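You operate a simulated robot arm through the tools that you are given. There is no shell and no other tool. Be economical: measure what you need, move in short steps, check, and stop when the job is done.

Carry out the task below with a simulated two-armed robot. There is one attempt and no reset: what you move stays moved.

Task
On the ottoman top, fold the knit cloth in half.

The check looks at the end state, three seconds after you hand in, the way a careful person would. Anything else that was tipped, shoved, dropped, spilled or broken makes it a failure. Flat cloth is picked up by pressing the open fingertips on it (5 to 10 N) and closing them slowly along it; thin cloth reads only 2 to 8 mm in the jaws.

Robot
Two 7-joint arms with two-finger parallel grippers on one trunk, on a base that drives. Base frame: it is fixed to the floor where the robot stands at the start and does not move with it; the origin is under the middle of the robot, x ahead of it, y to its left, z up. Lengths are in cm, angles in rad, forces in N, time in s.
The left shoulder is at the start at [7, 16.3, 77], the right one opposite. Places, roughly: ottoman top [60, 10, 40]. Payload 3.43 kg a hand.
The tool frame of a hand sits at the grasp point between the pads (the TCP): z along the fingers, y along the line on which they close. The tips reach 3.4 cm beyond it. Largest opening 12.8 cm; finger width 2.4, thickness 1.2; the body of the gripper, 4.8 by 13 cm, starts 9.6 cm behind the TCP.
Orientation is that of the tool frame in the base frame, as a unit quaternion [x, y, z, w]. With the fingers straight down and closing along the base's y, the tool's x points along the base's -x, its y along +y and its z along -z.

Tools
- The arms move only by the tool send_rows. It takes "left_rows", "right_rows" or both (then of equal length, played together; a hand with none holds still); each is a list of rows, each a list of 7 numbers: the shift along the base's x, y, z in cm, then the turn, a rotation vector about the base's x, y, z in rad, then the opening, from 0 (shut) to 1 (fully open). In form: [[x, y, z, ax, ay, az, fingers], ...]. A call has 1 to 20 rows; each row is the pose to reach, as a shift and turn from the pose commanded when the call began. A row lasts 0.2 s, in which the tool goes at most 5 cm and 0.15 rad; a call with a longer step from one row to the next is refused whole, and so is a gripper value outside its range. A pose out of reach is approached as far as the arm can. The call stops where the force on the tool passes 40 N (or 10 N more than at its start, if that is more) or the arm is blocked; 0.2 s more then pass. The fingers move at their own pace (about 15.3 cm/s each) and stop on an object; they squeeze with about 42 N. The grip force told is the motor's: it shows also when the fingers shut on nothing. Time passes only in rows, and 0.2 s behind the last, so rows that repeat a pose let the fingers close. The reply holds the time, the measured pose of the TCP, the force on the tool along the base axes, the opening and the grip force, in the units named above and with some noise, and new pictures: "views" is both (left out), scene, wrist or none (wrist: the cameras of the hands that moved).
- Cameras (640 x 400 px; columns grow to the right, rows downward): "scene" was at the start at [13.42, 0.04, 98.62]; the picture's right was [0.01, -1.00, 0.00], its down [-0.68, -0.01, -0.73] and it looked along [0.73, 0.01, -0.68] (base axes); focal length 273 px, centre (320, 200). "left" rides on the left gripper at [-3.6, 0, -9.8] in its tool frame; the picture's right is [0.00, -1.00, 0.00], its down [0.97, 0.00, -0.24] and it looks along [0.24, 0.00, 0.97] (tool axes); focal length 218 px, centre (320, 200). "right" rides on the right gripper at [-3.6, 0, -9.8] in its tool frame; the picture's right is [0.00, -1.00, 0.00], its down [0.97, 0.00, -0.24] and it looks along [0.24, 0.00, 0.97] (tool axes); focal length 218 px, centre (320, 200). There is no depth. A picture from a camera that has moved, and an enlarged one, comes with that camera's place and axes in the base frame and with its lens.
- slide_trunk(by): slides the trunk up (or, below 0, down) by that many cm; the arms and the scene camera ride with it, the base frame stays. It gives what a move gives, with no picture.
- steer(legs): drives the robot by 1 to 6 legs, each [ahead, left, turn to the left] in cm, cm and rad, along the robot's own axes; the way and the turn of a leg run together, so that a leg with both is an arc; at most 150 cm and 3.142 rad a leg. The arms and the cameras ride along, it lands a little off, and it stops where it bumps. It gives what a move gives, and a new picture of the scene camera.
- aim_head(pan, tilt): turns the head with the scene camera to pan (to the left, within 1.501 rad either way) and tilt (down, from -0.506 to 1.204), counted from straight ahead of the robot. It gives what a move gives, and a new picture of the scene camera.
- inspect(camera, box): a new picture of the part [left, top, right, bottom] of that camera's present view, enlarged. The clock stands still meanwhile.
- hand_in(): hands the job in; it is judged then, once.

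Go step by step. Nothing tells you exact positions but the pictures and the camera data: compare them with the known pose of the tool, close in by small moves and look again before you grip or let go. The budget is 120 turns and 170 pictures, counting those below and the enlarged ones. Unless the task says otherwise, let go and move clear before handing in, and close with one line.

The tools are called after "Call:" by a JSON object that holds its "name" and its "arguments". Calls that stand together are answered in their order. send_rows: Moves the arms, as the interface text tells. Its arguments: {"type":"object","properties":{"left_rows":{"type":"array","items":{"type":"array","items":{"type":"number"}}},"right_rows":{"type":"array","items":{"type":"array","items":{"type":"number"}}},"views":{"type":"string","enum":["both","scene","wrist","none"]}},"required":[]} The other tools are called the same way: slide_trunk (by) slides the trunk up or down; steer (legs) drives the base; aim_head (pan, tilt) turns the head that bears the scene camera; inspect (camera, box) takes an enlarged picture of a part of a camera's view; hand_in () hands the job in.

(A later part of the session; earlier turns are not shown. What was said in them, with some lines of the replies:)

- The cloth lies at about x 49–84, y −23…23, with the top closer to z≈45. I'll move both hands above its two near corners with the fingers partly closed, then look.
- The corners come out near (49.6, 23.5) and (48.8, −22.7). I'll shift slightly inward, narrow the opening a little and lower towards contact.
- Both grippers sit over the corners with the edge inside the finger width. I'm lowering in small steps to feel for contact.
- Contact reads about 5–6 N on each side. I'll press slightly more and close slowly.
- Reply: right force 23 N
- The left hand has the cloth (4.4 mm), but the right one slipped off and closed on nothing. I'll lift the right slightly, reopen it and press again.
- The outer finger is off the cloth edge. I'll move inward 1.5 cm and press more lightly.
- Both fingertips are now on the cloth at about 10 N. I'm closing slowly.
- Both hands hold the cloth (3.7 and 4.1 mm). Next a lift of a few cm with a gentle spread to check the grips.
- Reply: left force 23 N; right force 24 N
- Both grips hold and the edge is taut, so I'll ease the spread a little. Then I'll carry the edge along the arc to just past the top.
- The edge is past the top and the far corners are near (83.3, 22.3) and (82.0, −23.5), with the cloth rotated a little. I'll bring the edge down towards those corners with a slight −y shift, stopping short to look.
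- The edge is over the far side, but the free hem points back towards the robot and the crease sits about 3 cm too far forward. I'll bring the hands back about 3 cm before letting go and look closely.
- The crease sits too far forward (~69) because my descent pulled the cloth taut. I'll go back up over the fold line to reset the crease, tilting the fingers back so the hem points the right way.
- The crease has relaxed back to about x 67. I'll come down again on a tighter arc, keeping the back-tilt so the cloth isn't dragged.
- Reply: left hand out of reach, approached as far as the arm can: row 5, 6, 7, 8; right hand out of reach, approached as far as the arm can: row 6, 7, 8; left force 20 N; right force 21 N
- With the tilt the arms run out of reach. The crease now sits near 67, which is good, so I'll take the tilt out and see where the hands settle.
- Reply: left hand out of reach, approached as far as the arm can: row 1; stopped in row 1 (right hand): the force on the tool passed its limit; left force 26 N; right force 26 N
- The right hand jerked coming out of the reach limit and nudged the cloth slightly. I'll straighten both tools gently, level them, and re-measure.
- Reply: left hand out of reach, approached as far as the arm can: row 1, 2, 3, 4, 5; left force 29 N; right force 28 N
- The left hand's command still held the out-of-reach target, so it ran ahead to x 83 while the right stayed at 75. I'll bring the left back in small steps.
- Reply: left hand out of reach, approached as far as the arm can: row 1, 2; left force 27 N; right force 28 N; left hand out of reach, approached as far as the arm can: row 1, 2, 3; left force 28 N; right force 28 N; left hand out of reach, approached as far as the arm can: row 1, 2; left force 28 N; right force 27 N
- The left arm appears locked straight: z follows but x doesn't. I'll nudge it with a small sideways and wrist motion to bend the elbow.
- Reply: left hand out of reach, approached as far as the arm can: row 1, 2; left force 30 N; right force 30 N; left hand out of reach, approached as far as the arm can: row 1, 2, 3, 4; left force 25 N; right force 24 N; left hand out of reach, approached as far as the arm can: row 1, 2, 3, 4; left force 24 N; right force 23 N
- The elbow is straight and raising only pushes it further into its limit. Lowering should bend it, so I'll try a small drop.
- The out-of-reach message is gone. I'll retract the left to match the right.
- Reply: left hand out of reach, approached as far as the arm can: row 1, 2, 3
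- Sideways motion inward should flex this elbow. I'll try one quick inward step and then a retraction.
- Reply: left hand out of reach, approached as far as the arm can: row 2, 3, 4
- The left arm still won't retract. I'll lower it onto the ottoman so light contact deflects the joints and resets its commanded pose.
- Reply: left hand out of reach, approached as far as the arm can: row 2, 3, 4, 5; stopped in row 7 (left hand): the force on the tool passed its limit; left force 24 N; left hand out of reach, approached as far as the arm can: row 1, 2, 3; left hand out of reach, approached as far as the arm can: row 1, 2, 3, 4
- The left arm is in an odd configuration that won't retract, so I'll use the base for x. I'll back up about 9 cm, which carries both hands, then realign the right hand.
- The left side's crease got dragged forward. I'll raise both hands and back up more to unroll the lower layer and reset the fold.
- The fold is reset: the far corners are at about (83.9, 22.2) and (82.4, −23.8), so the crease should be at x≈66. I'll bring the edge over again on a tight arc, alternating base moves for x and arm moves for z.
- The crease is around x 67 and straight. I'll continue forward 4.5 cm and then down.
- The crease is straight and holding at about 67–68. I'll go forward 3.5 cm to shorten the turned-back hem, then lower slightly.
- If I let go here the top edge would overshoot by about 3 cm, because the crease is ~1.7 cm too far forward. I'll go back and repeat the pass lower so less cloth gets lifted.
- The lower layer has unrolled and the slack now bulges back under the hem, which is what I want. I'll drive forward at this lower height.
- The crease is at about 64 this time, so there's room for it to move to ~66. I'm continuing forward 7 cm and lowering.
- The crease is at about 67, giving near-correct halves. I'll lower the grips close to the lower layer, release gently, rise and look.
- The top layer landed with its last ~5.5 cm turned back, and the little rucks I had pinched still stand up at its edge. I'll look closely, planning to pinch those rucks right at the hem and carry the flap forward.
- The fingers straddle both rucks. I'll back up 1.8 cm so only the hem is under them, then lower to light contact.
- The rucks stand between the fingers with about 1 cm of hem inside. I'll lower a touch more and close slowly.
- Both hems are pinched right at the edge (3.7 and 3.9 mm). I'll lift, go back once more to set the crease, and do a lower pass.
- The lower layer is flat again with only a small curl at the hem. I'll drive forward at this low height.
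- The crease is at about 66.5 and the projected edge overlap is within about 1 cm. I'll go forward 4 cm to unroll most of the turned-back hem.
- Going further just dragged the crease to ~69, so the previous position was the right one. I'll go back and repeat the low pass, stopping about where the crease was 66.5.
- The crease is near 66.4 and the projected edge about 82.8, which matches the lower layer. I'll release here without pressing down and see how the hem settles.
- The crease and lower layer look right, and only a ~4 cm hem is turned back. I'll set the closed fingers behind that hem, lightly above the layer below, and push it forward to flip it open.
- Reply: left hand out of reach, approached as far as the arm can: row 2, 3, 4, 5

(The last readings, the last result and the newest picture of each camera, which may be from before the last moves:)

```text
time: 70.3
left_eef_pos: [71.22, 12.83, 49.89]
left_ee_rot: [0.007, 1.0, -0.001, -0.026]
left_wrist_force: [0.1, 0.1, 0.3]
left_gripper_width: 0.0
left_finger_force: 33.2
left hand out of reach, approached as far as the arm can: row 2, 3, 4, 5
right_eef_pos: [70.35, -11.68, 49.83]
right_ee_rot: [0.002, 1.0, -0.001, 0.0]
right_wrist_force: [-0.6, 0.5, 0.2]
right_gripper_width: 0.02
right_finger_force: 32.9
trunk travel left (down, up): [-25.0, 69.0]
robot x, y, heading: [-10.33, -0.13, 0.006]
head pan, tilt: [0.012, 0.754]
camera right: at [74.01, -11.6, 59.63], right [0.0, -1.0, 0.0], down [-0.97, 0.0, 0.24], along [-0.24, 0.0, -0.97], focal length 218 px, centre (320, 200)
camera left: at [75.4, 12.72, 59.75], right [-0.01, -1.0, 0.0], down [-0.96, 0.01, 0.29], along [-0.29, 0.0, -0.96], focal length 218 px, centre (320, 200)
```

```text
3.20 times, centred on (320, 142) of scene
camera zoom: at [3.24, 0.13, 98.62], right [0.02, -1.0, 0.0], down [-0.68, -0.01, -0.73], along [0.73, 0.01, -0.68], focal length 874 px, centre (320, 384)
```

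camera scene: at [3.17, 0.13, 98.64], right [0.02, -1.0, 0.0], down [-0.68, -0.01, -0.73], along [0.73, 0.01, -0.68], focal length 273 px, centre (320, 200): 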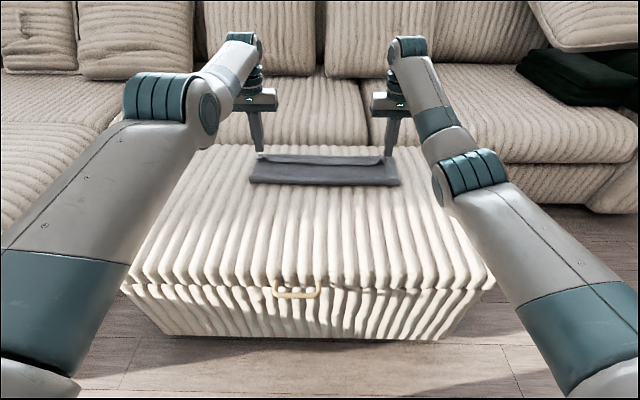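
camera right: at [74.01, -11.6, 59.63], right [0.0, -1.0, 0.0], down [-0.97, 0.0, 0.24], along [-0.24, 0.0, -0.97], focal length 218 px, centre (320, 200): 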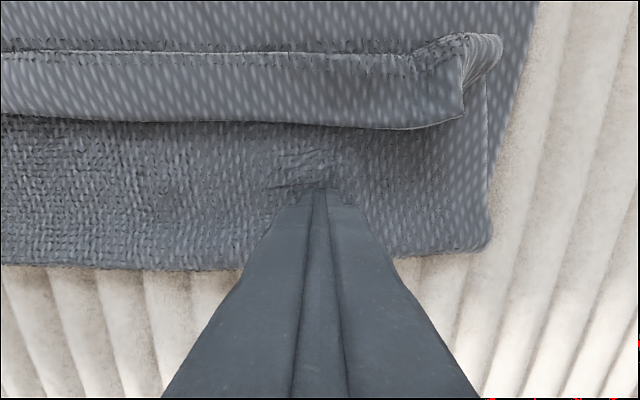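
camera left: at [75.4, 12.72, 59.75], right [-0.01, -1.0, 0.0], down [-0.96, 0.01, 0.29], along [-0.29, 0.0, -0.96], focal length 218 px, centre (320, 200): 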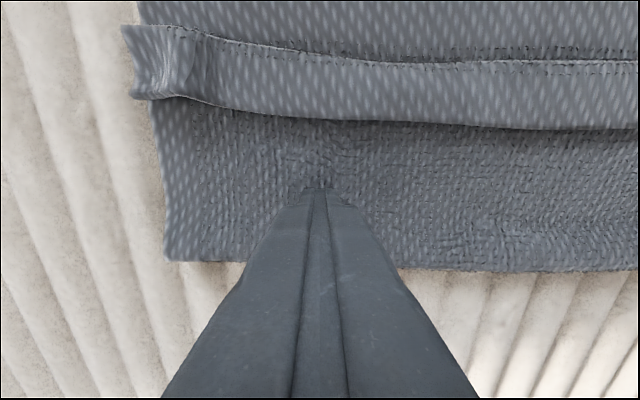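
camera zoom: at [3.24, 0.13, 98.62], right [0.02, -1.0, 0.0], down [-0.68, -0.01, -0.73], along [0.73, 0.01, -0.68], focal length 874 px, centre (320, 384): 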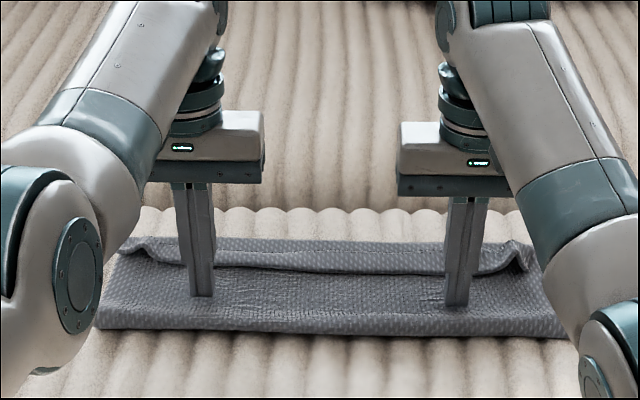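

The fingers sit behind the hem, barely touching the layer below. I'll raise them 2 mm and push forward 5 cm.

Call:
{"name": "send_rows", "arguments": {"left_rows": [[0, 0, 0.2, 0, 0, 0, 0]], "right_rows": [[0, 0, 0.2, 0, 0, 0, 0]], "views": "none"}}

Call:
{"name": "steer", "arguments": {"legs": [[5, 0, 0]]}}

Call:
{"name": "inspect", "arguments": {"camera": "scene", "box": [220, 90, 420, 215]}}

Call:
{"name": "inspect", "arguments": {"camera": "right", "box": [0, 0, 640, 400]}}

```text
time: 70.7
left_eef_pos: [71.24, 12.68, 50.16]
left_ee_rot: [0.007, 1.0, -0.001, -0.027]
left_wrist_force: [0.9, 0.3, 0.3]
left_gripper_width: 0.04
left_finger_force: 32.8
right_eef_pos: [70.42, -11.66, 49.96]
right_ee_rot: [0.001, 1.0, -0.001, -0.002]
right_wrist_force: [-0.1, -1.2, -0.4]
right_gripper_width: 0.0
right_finger_force: 33.1
trunk travel left (down, up): [-25.0, 69.0]
robot x, y, heading: [-10.12, 0.14, 0.009]
head pan, tilt: [0.012, 0.754]
```

```text
time: 71.6
left_eef_pos: [76.23, 12.83, 50.1]
left_ee_rot: [0.007, 1.0, -0.001, -0.027]
left_wrist_force: [0.3, 0.1, -0.6]
left_gripper_width: 0.0
left_finger_force: 33.6
right_eef_pos: [75.35, -11.5, 49.88]
right_ee_rot: [0.001, 1.0, -0.001, -0.003]
right_wrist_force: [0.3, -0.2, 0.7]
right_gripper_width: 0.0
right_finger_force: 32.5
trunk travel left (down, up): [-25.0, 69.0]
robot x, y, heading: [-5.26, 0.05, 0.003]
head pan, tilt: [0.012, 0.754]
camera scene: at [8.31, 0.15, 98.6], right [0.02, -1.0, 0.0], down [-0.69, -0.01, -0.73], along [0.73, 0.01, -0.69], focal length 273 px, centre (320, 200)
```

scene: 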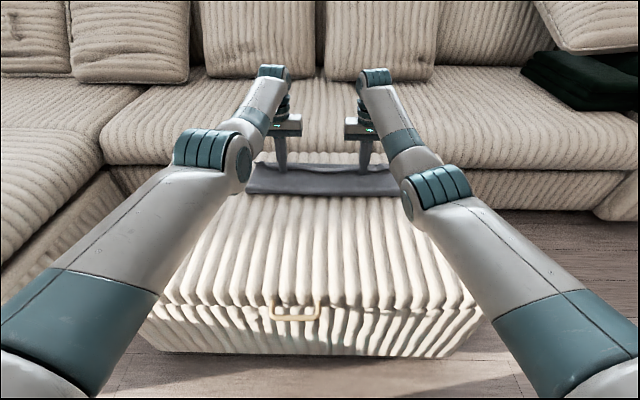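

```text
3.20 times, centred on (320, 152) of scene
camera zoom: at [8.31, 0.15, 98.6], right [0.02, -1.0, 0.0], down [-0.69, -0.01, -0.73], along [0.73, 0.01, -0.69], focal length 874 px, centre (320, 352)
```

zoom: 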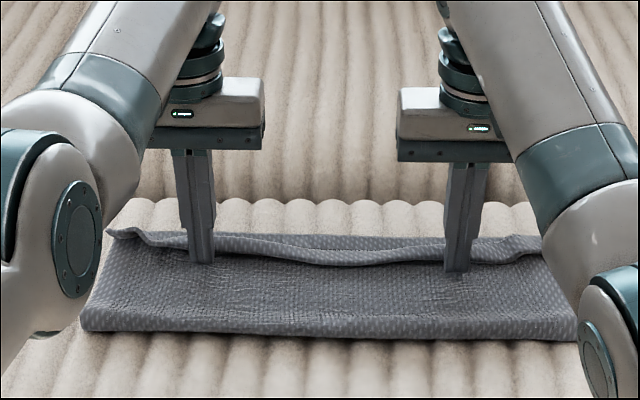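

```text
1.00 times, centred on (320, 200) of right
camera zoom: at [79.07, -11.57, 59.74], right [0.0, -1.0, 0.0], down [-0.97, 0.0, 0.24], along [-0.24, 0.0, -0.97], focal length 218 px, centre (320, 200)
```

zoom: 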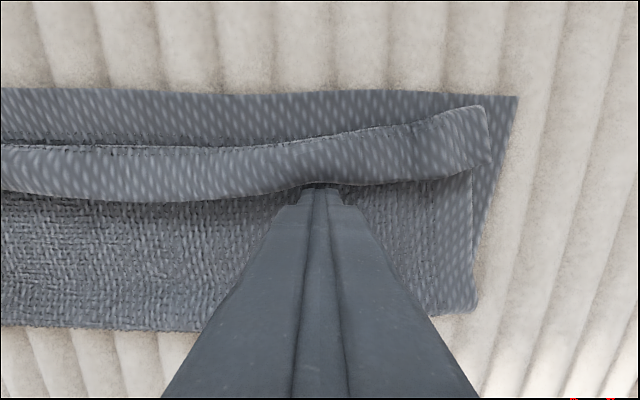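

It's working: the hem is being pushed forward and the crease stays put. Another 3 cm.

Call:
{"name": "steer", "arguments": {"legs": [[3, 0, 0]]}}

Call:
{"name": "inspect", "arguments": {"camera": "scene", "box": [220, 100, 420, 225]}}

Call:
{"name": "inspect", "arguments": {"camera": "right", "box": [0, 0, 640, 400]}}

```text
time: 72.5
left_eef_pos: [79.23, 12.93, 50.07]
left_ee_rot: [0.007, 1.0, -0.001, -0.029]
left_wrist_force: [0.0, 0.9, -0.7]
left_gripper_width: 0.0
left_finger_force: 32.7
right_eef_pos: [78.35, -11.66, 49.83]
right_ee_rot: [0.0, 1.0, -0.001, -0.003]
right_wrist_force: [-0.2, 0.5, -1.2]
right_gripper_width: 0.0
right_finger_force: 32.8
trunk travel left (down, up): [-25.0, 69.0]
robot x, y, heading: [-2.33, 0.12, 0.004]
head pan, tilt: [0.012, 0.754]
camera scene: at [11.29, 0.17, 98.6], right [0.02, -1.0, 0.0], down [-0.69, -0.01, -0.73], along [0.73, 0.01, -0.69], focal length 273 px, centre (320, 200)
```

scene: 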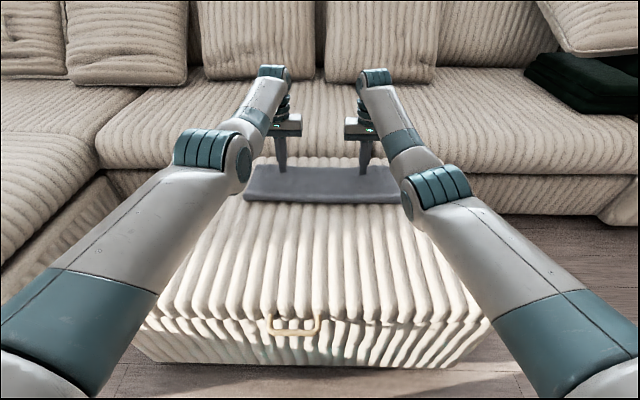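

```text
3.20 times, centred on (320, 162) of scene
camera zoom: at [11.29, 0.17, 98.6], right [0.02, -1.0, 0.0], down [-0.69, -0.01, -0.73], along [0.73, 0.01, -0.69], focal length 874 px, centre (320, 320)
```

zoom: 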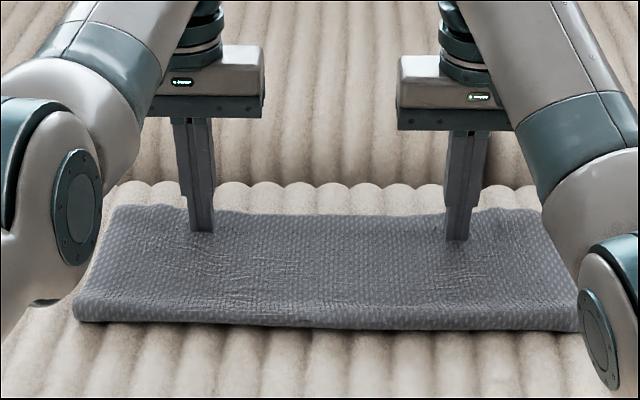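

```text
1.00 times, centred on (320, 200) of right
camera zoom: at [82.05, -11.54, 59.71], right [0.0, -1.0, 0.0], down [-0.97, 0.0, 0.24], along [-0.24, 0.0, -0.97], focal length 218 px, centre (320, 200)
```

zoom: 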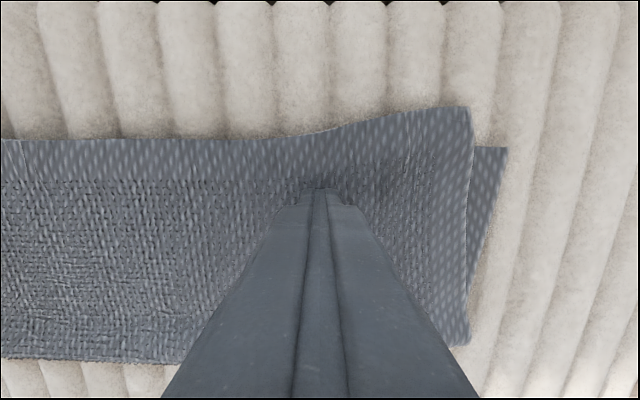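

The hem flipped open flat. I'll raise both hands and check the alignment.

Call:
{"name": "send_rows", "arguments": {"left_rows": [[0, 0, 2, 0, 0, 0, 0], [0, 0, 5, 0, 0, 0, 0], [0, 0, 9, 0, 0, 0, 0]], "right_rows": [[0, 0, 2, 0, 0, 0, 0], [0, 0, 5, 0, 0, 0, 0], [0, 0, 9, 0, 0, 0, 0]], "views": "wrist"}}

Call:
{"name": "inspect", "arguments": {"camera": "scene", "box": [220, 100, 420, 225]}}

```text
time: 73.3
left_eef_pos: [79.09, 12.77, 59.17]
left_ee_rot: [0.007, 1.0, -0.001, -0.028]
left_wrist_force: [0.1, -0.7, -0.4]
left_gripper_width: 0.01
left_finger_force: 33.0
right_eef_pos: [78.2, -11.62, 59.01]
right_ee_rot: [0.002, 1.0, -0.001, -0.001]
right_wrist_force: [-0.1, -0.4, 1.0]
right_gripper_width: 0.0
right_finger_force: 32.9
trunk travel left (down, up): [-25.0, 69.0]
robot x, y, heading: [-2.45, 0.17, 0.003]
head pan, tilt: [0.012, 0.754]
camera right: at [81.97, -11.55, 68.89], right [0.0, -1.0, 0.0], down [-0.97, 0.0, 0.24], along [-0.24, 0.0, -0.97], focal length 218 px, centre (320, 200)
camera left: at [83.27, 12.74, 68.92], right [-0.01, -1.0, 0.0], down [-0.96, 0.01, 0.29], along [-0.29, 0.0, -0.96], focal length 218 px, centre (320, 200)
```

right: 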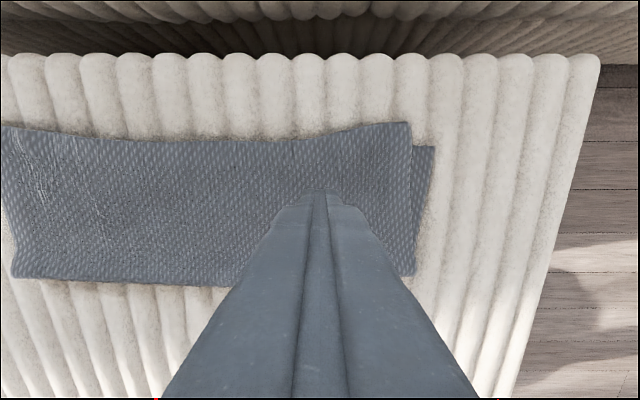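
left: 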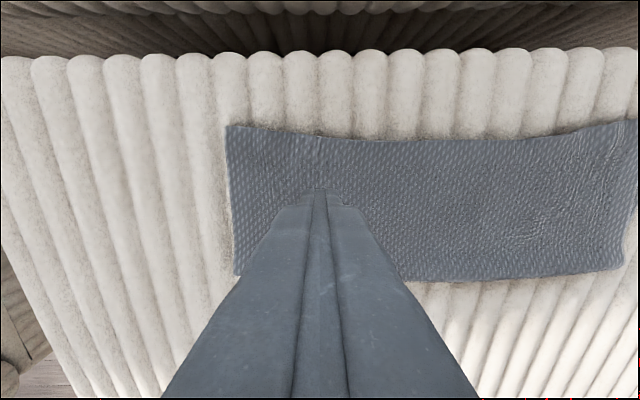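

```text
3.20 times, centred on (320, 162) of scene
camera zoom: at [11.09, 0.16, 98.63], right [0.02, -1.0, 0.0], down [-0.68, -0.01, -0.73], along [0.73, 0.01, -0.68], focal length 874 px, centre (320, 320)
```

zoom: 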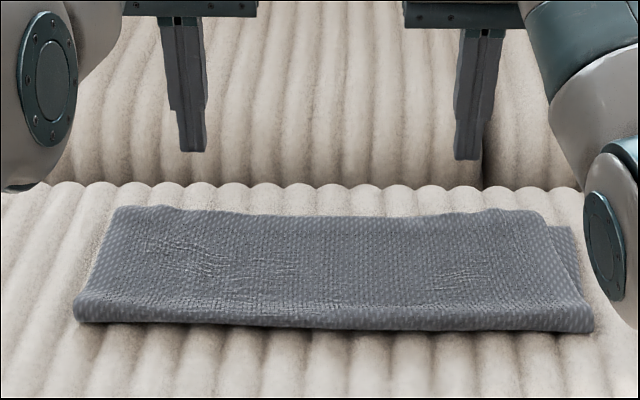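

The fold is now flat. The left corner and middle line up well, but the right top corner is about 2.5 cm inward and forward of the lower corner, since the pinch took up some width. I'll press lightly there with the right hand and drag it outward; first I'm positioning.

Call:
{"name": "steer", "arguments": {"legs": [[2, 0, 0]]}}

Call:
{"name": "send_rows", "arguments": {"right_rows": [[1, -3, 0, 0, 0, 0, 0], [2, -6, -1, 0, 0, 0, 0], [2, -6.7, -4, 0, 0, 0, 0], [2, -6.7, -7, 0, 0, 0, 0], [2, -6.7, -9, 0, 0, 0, 0], [2, -6.7, -9.6, 0, 0, 0, 0]], "views": "wrist"}}

```text
time: 74.0
left_eef_pos: [81.15, 12.88, 59.0]
left_ee_rot: [0.006, 1.0, -0.001, -0.027]
left_wrist_force: [0.2, 0.0, -0.4]
left_gripper_width: 0.02
left_finger_force: 32.6
right_eef_pos: [80.52, -11.56, 58.73]
right_ee_rot: [0.001, 1.0, -0.001, -0.002]
right_wrist_force: [-0.6, -0.2, -1.4]
right_gripper_width: 0.0
right_finger_force: 33.3
trunk travel left (down, up): [-25.0, 69.0]
robot x, y, heading: [-0.26, 0.44, 0.006]
head pan, tilt: [0.012, 0.754]
camera scene: at [13.28, 0.18, 98.6], right [0.02, -1.0, 0.0], down [-0.69, -0.01, -0.73], along [0.73, 0.01, -0.69], focal length 273 px, centre (320, 200)
```

scene: 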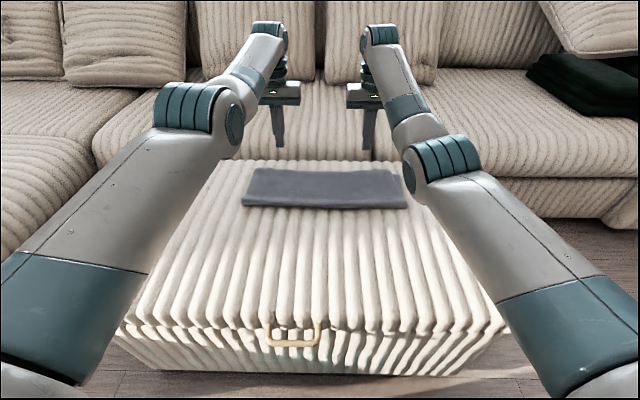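

```text
time: 75.5
left_eef_pos: [81.06, 12.9, 59.01]
left_ee_rot: [0.006, 1.0, 0.0, -0.027]
left_wrist_force: [0.0, 0.1, 0.2]
left_gripper_width: 0.0
left_finger_force: 32.5
right_eef_pos: [82.4, -18.42, 49.34]
right_ee_rot: [0.001, 1.0, -0.001, -0.001]
right_wrist_force: [-0.5, 0.0, 1.3]
right_gripper_width: 0.02
right_finger_force: 32.7
trunk travel left (down, up): [-25.0, 69.0]
robot x, y, heading: [0.08, -0.0, 0.008]
head pan, tilt: [0.012, 0.754]
camera right: at [86.06, -18.27, 59.14], right [0.0, -1.0, 0.0], down [-0.97, 0.0, 0.24], along [-0.24, 0.0, -0.97], focal length 218 px, centre (320, 200)
```

right: 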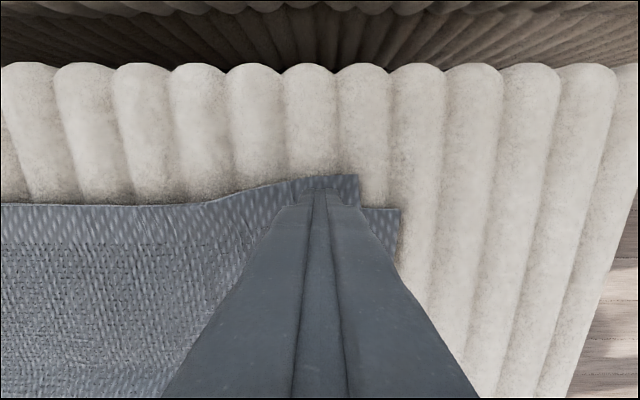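

Contact is light and the tip sits on the overhanging corner. I'll press a bit more and drag outward and slightly back.

Call:
{"name": "send_rows", "arguments": {"right_rows": [[0, 0, -0.3, 0, 0, 0, 0], [0, 0, -0.4, 0, 0, 0, 0], [-0.2, -0.5, -0.4, 0, 0, 0, 0], [-0.4, -1, -0.4, 0, 0, 0, 0], [-0.7, -1.5, -0.4, 0, 0, 0, 0], [-1, -2, -0.4, 0, 0, 0, 0], [-1.3, -2.5, -0.4, 0, 0, 0, 0], [-1.6, -2.8, -0.4, 0, 0, 0, 0], [-1.6, -2.8, 2, 0, 0, 0, 0], [-1.6, -2.8, 6, 0, 0, 0, 0]], "views": "wrist"}}

```text
time: 77.7
left_eef_pos: [81.14, 12.83, 59.07]
left_ee_rot: [0.007, 1.0, -0.001, -0.028]
left_wrist_force: [0.4, 0.4, -0.2]
left_gripper_width: 0.0
left_finger_force: 33.0
right_eef_pos: [80.74, -21.12, 55.34]
right_ee_rot: [0.002, 1.0, -0.002, -0.002]
right_wrist_force: [-0.5, 0.3, 0.1]
right_gripper_width: 0.02
right_finger_force: 32.9
trunk travel left (down, up): [-25.0, 69.0]
robot x, y, heading: [-0.38, 0.06, 0.005]
head pan, tilt: [0.012, 0.754]
camera right: at [84.36, -21.09, 65.17], right [0.0, -1.0, 0.0], down [-0.97, 0.0, 0.24], along [-0.24, 0.0, -0.97], focal length 218 px, centre (320, 200)
```

right: 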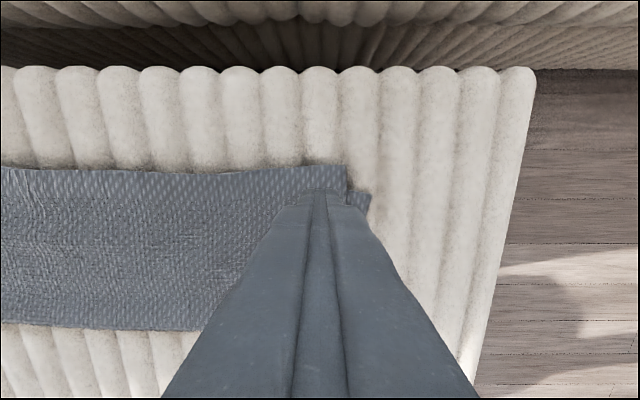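

Both layers moved together because the fingertip overlapped the lower edge. I'll press only on the overhanging strip, further out in x, and drag outward again.

Call:
{"name": "send_rows", "arguments": {"right_rows": [[1, 0, -1.5, 0, 0, 0, 0], [2.1, 0, -4, 0, 0, 0, 0], [2.1, 0, -5.8, 0, 0, 0, 0], [2.1, 0, -6.5, 0, 0, 0, 0], [2.1, -0.4, -6.5, 0, 0, 0, 0], [2.1, -0.8, -6.5, 0, 0, 0, 0], [2.1, -1.3, -6.5, 0, 0, 0, 0], [2.0, -1.8, -6.5, 0, 0, 0, 0], [1.8, -2.2, -6.5, 0, 0, 0, 0], [1.5, -2.5, -6.5, 0, 0, 0, 0], [1.5, -2.5, -4, 0, 0, 0, 0], [0, -2.5, 0, 0, 0, 0, 0], [-3, -2.5, 3, 0, 0, 0, 0]], "views": "wrist"}}

Call:
{"name": "inspect", "arguments": {"camera": "scene", "box": [220, 110, 420, 235]}}

```text
time: 80.5
left_eef_pos: [81.01, 12.59, 59.68]
left_ee_rot: [0.007, 1.0, 0.001, -0.024]
left_wrist_force: [-0.8, 0.0, 1.5]
left_gripper_width: 0.01
left_finger_force: 32.9
right_eef_pos: [78.67, -25.23, 60.54]
right_ee_rot: [0.028, 0.999, 0.014, 0.028]
right_wrist_force: [-4.6, 9.5, -5.1]
right_gripper_width: 0.01
right_finger_force: 32.8
trunk travel left (down, up): [-25.0, 69.0]
robot x, y, heading: [-0.53, 0.11, 0.008]
head pan, tilt: [0.012, 0.754]
camera right: at [81.76, -25.59, 70.58], right [-0.05, -1.0, -0.03], down [-0.98, 0.05, 0.19], along [-0.18, 0.04, -0.98], focal length 218 px, centre (320, 200)
```

right: 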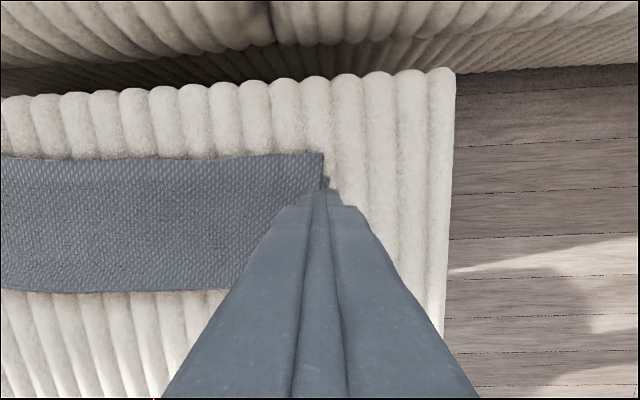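

```text
3.20 times, centred on (320, 172) of scene
camera zoom: at [12.83, -0.17, 98.69], right [0.02, -1.0, 0.0], down [-0.68, -0.01, -0.73], along [0.73, 0.02, -0.68], focal length 874 px, centre (320, 288)
```

zoom: 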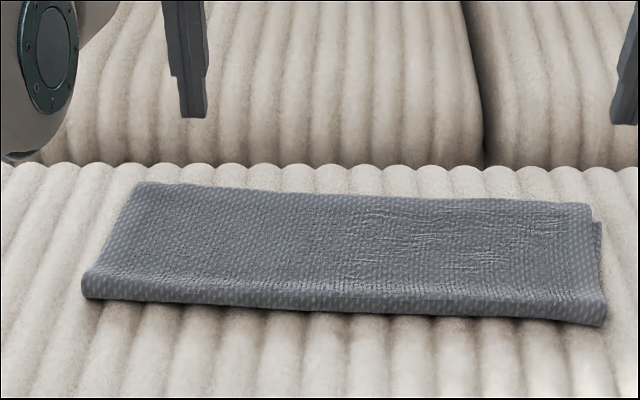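

The corners now nearly coincide and the cloth lies as a clean half fold. I'll back the robot away to clear the hands and take a final look.

Call:
{"name": "steer", "arguments": {"legs": [[-25, 0, 0]]}}

Call:
{"name": "inspect", "arguments": {"camera": "scene", "box": [220, 70, 420, 195]}}

```text
time: 82.3
left_eef_pos: [56.1, 12.67, 59.22]
left_ee_rot: [0.008, 1.0, -0.001, -0.027]
left_wrist_force: [-0.3, 0.0, -0.5]
left_gripper_width: 0.0
left_finger_force: 32.8
right_eef_pos: [52.74, -23.81, 58.27]
right_ee_rot: [0.002, 1.0, -0.001, -0.002]
right_wrist_force: [-1.0, 0.1, -1.1]
right_gripper_width: 0.02
right_finger_force: 32.9
trunk travel left (down, up): [-25.0, 69.0]
robot x, y, heading: [-25.4, 0.17, 0.004]
head pan, tilt: [0.012, 0.754]
camera scene: at [-11.8, 0.05, 98.63], right [0.02, -1.0, 0.0], down [-0.68, -0.01, -0.73], along [0.73, 0.01, -0.68], focal length 273 px, centre (320, 200)
```

scene: 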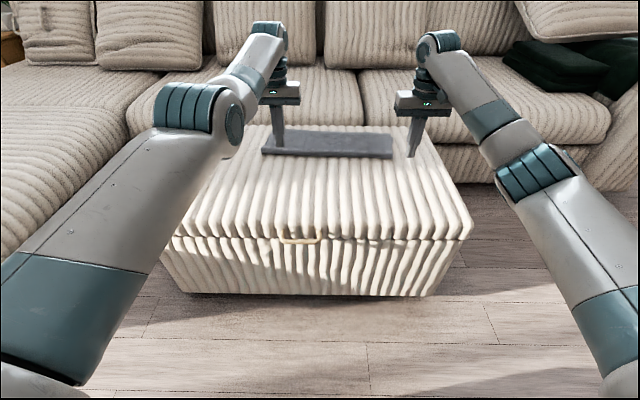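

```text
3.20 times, centred on (320, 132) of scene
camera zoom: at [-11.8, 0.05, 98.63], right [0.02, -1.0, 0.0], down [-0.68, -0.01, -0.73], along [0.73, 0.01, -0.68], focal length 874 px, centre (320, 416)
```

zoom: 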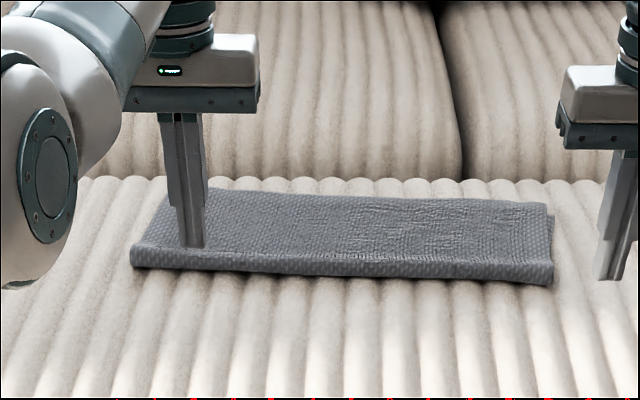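

The cloth lies folded in half on the ottoman with both layers lined up to within about 1–2 cm. Both hands are clear and nothing else was disturbed, so I'm handing in.

Call:
{"name": "hand_in", "arguments": {}}

```text
The job is handed in.
```

The knit cloth is folded in half on the ottoman top, with its edges lined up to within about 1–2 cm and the crease still slightly puffy; both hands are clear, and I've handed it in.
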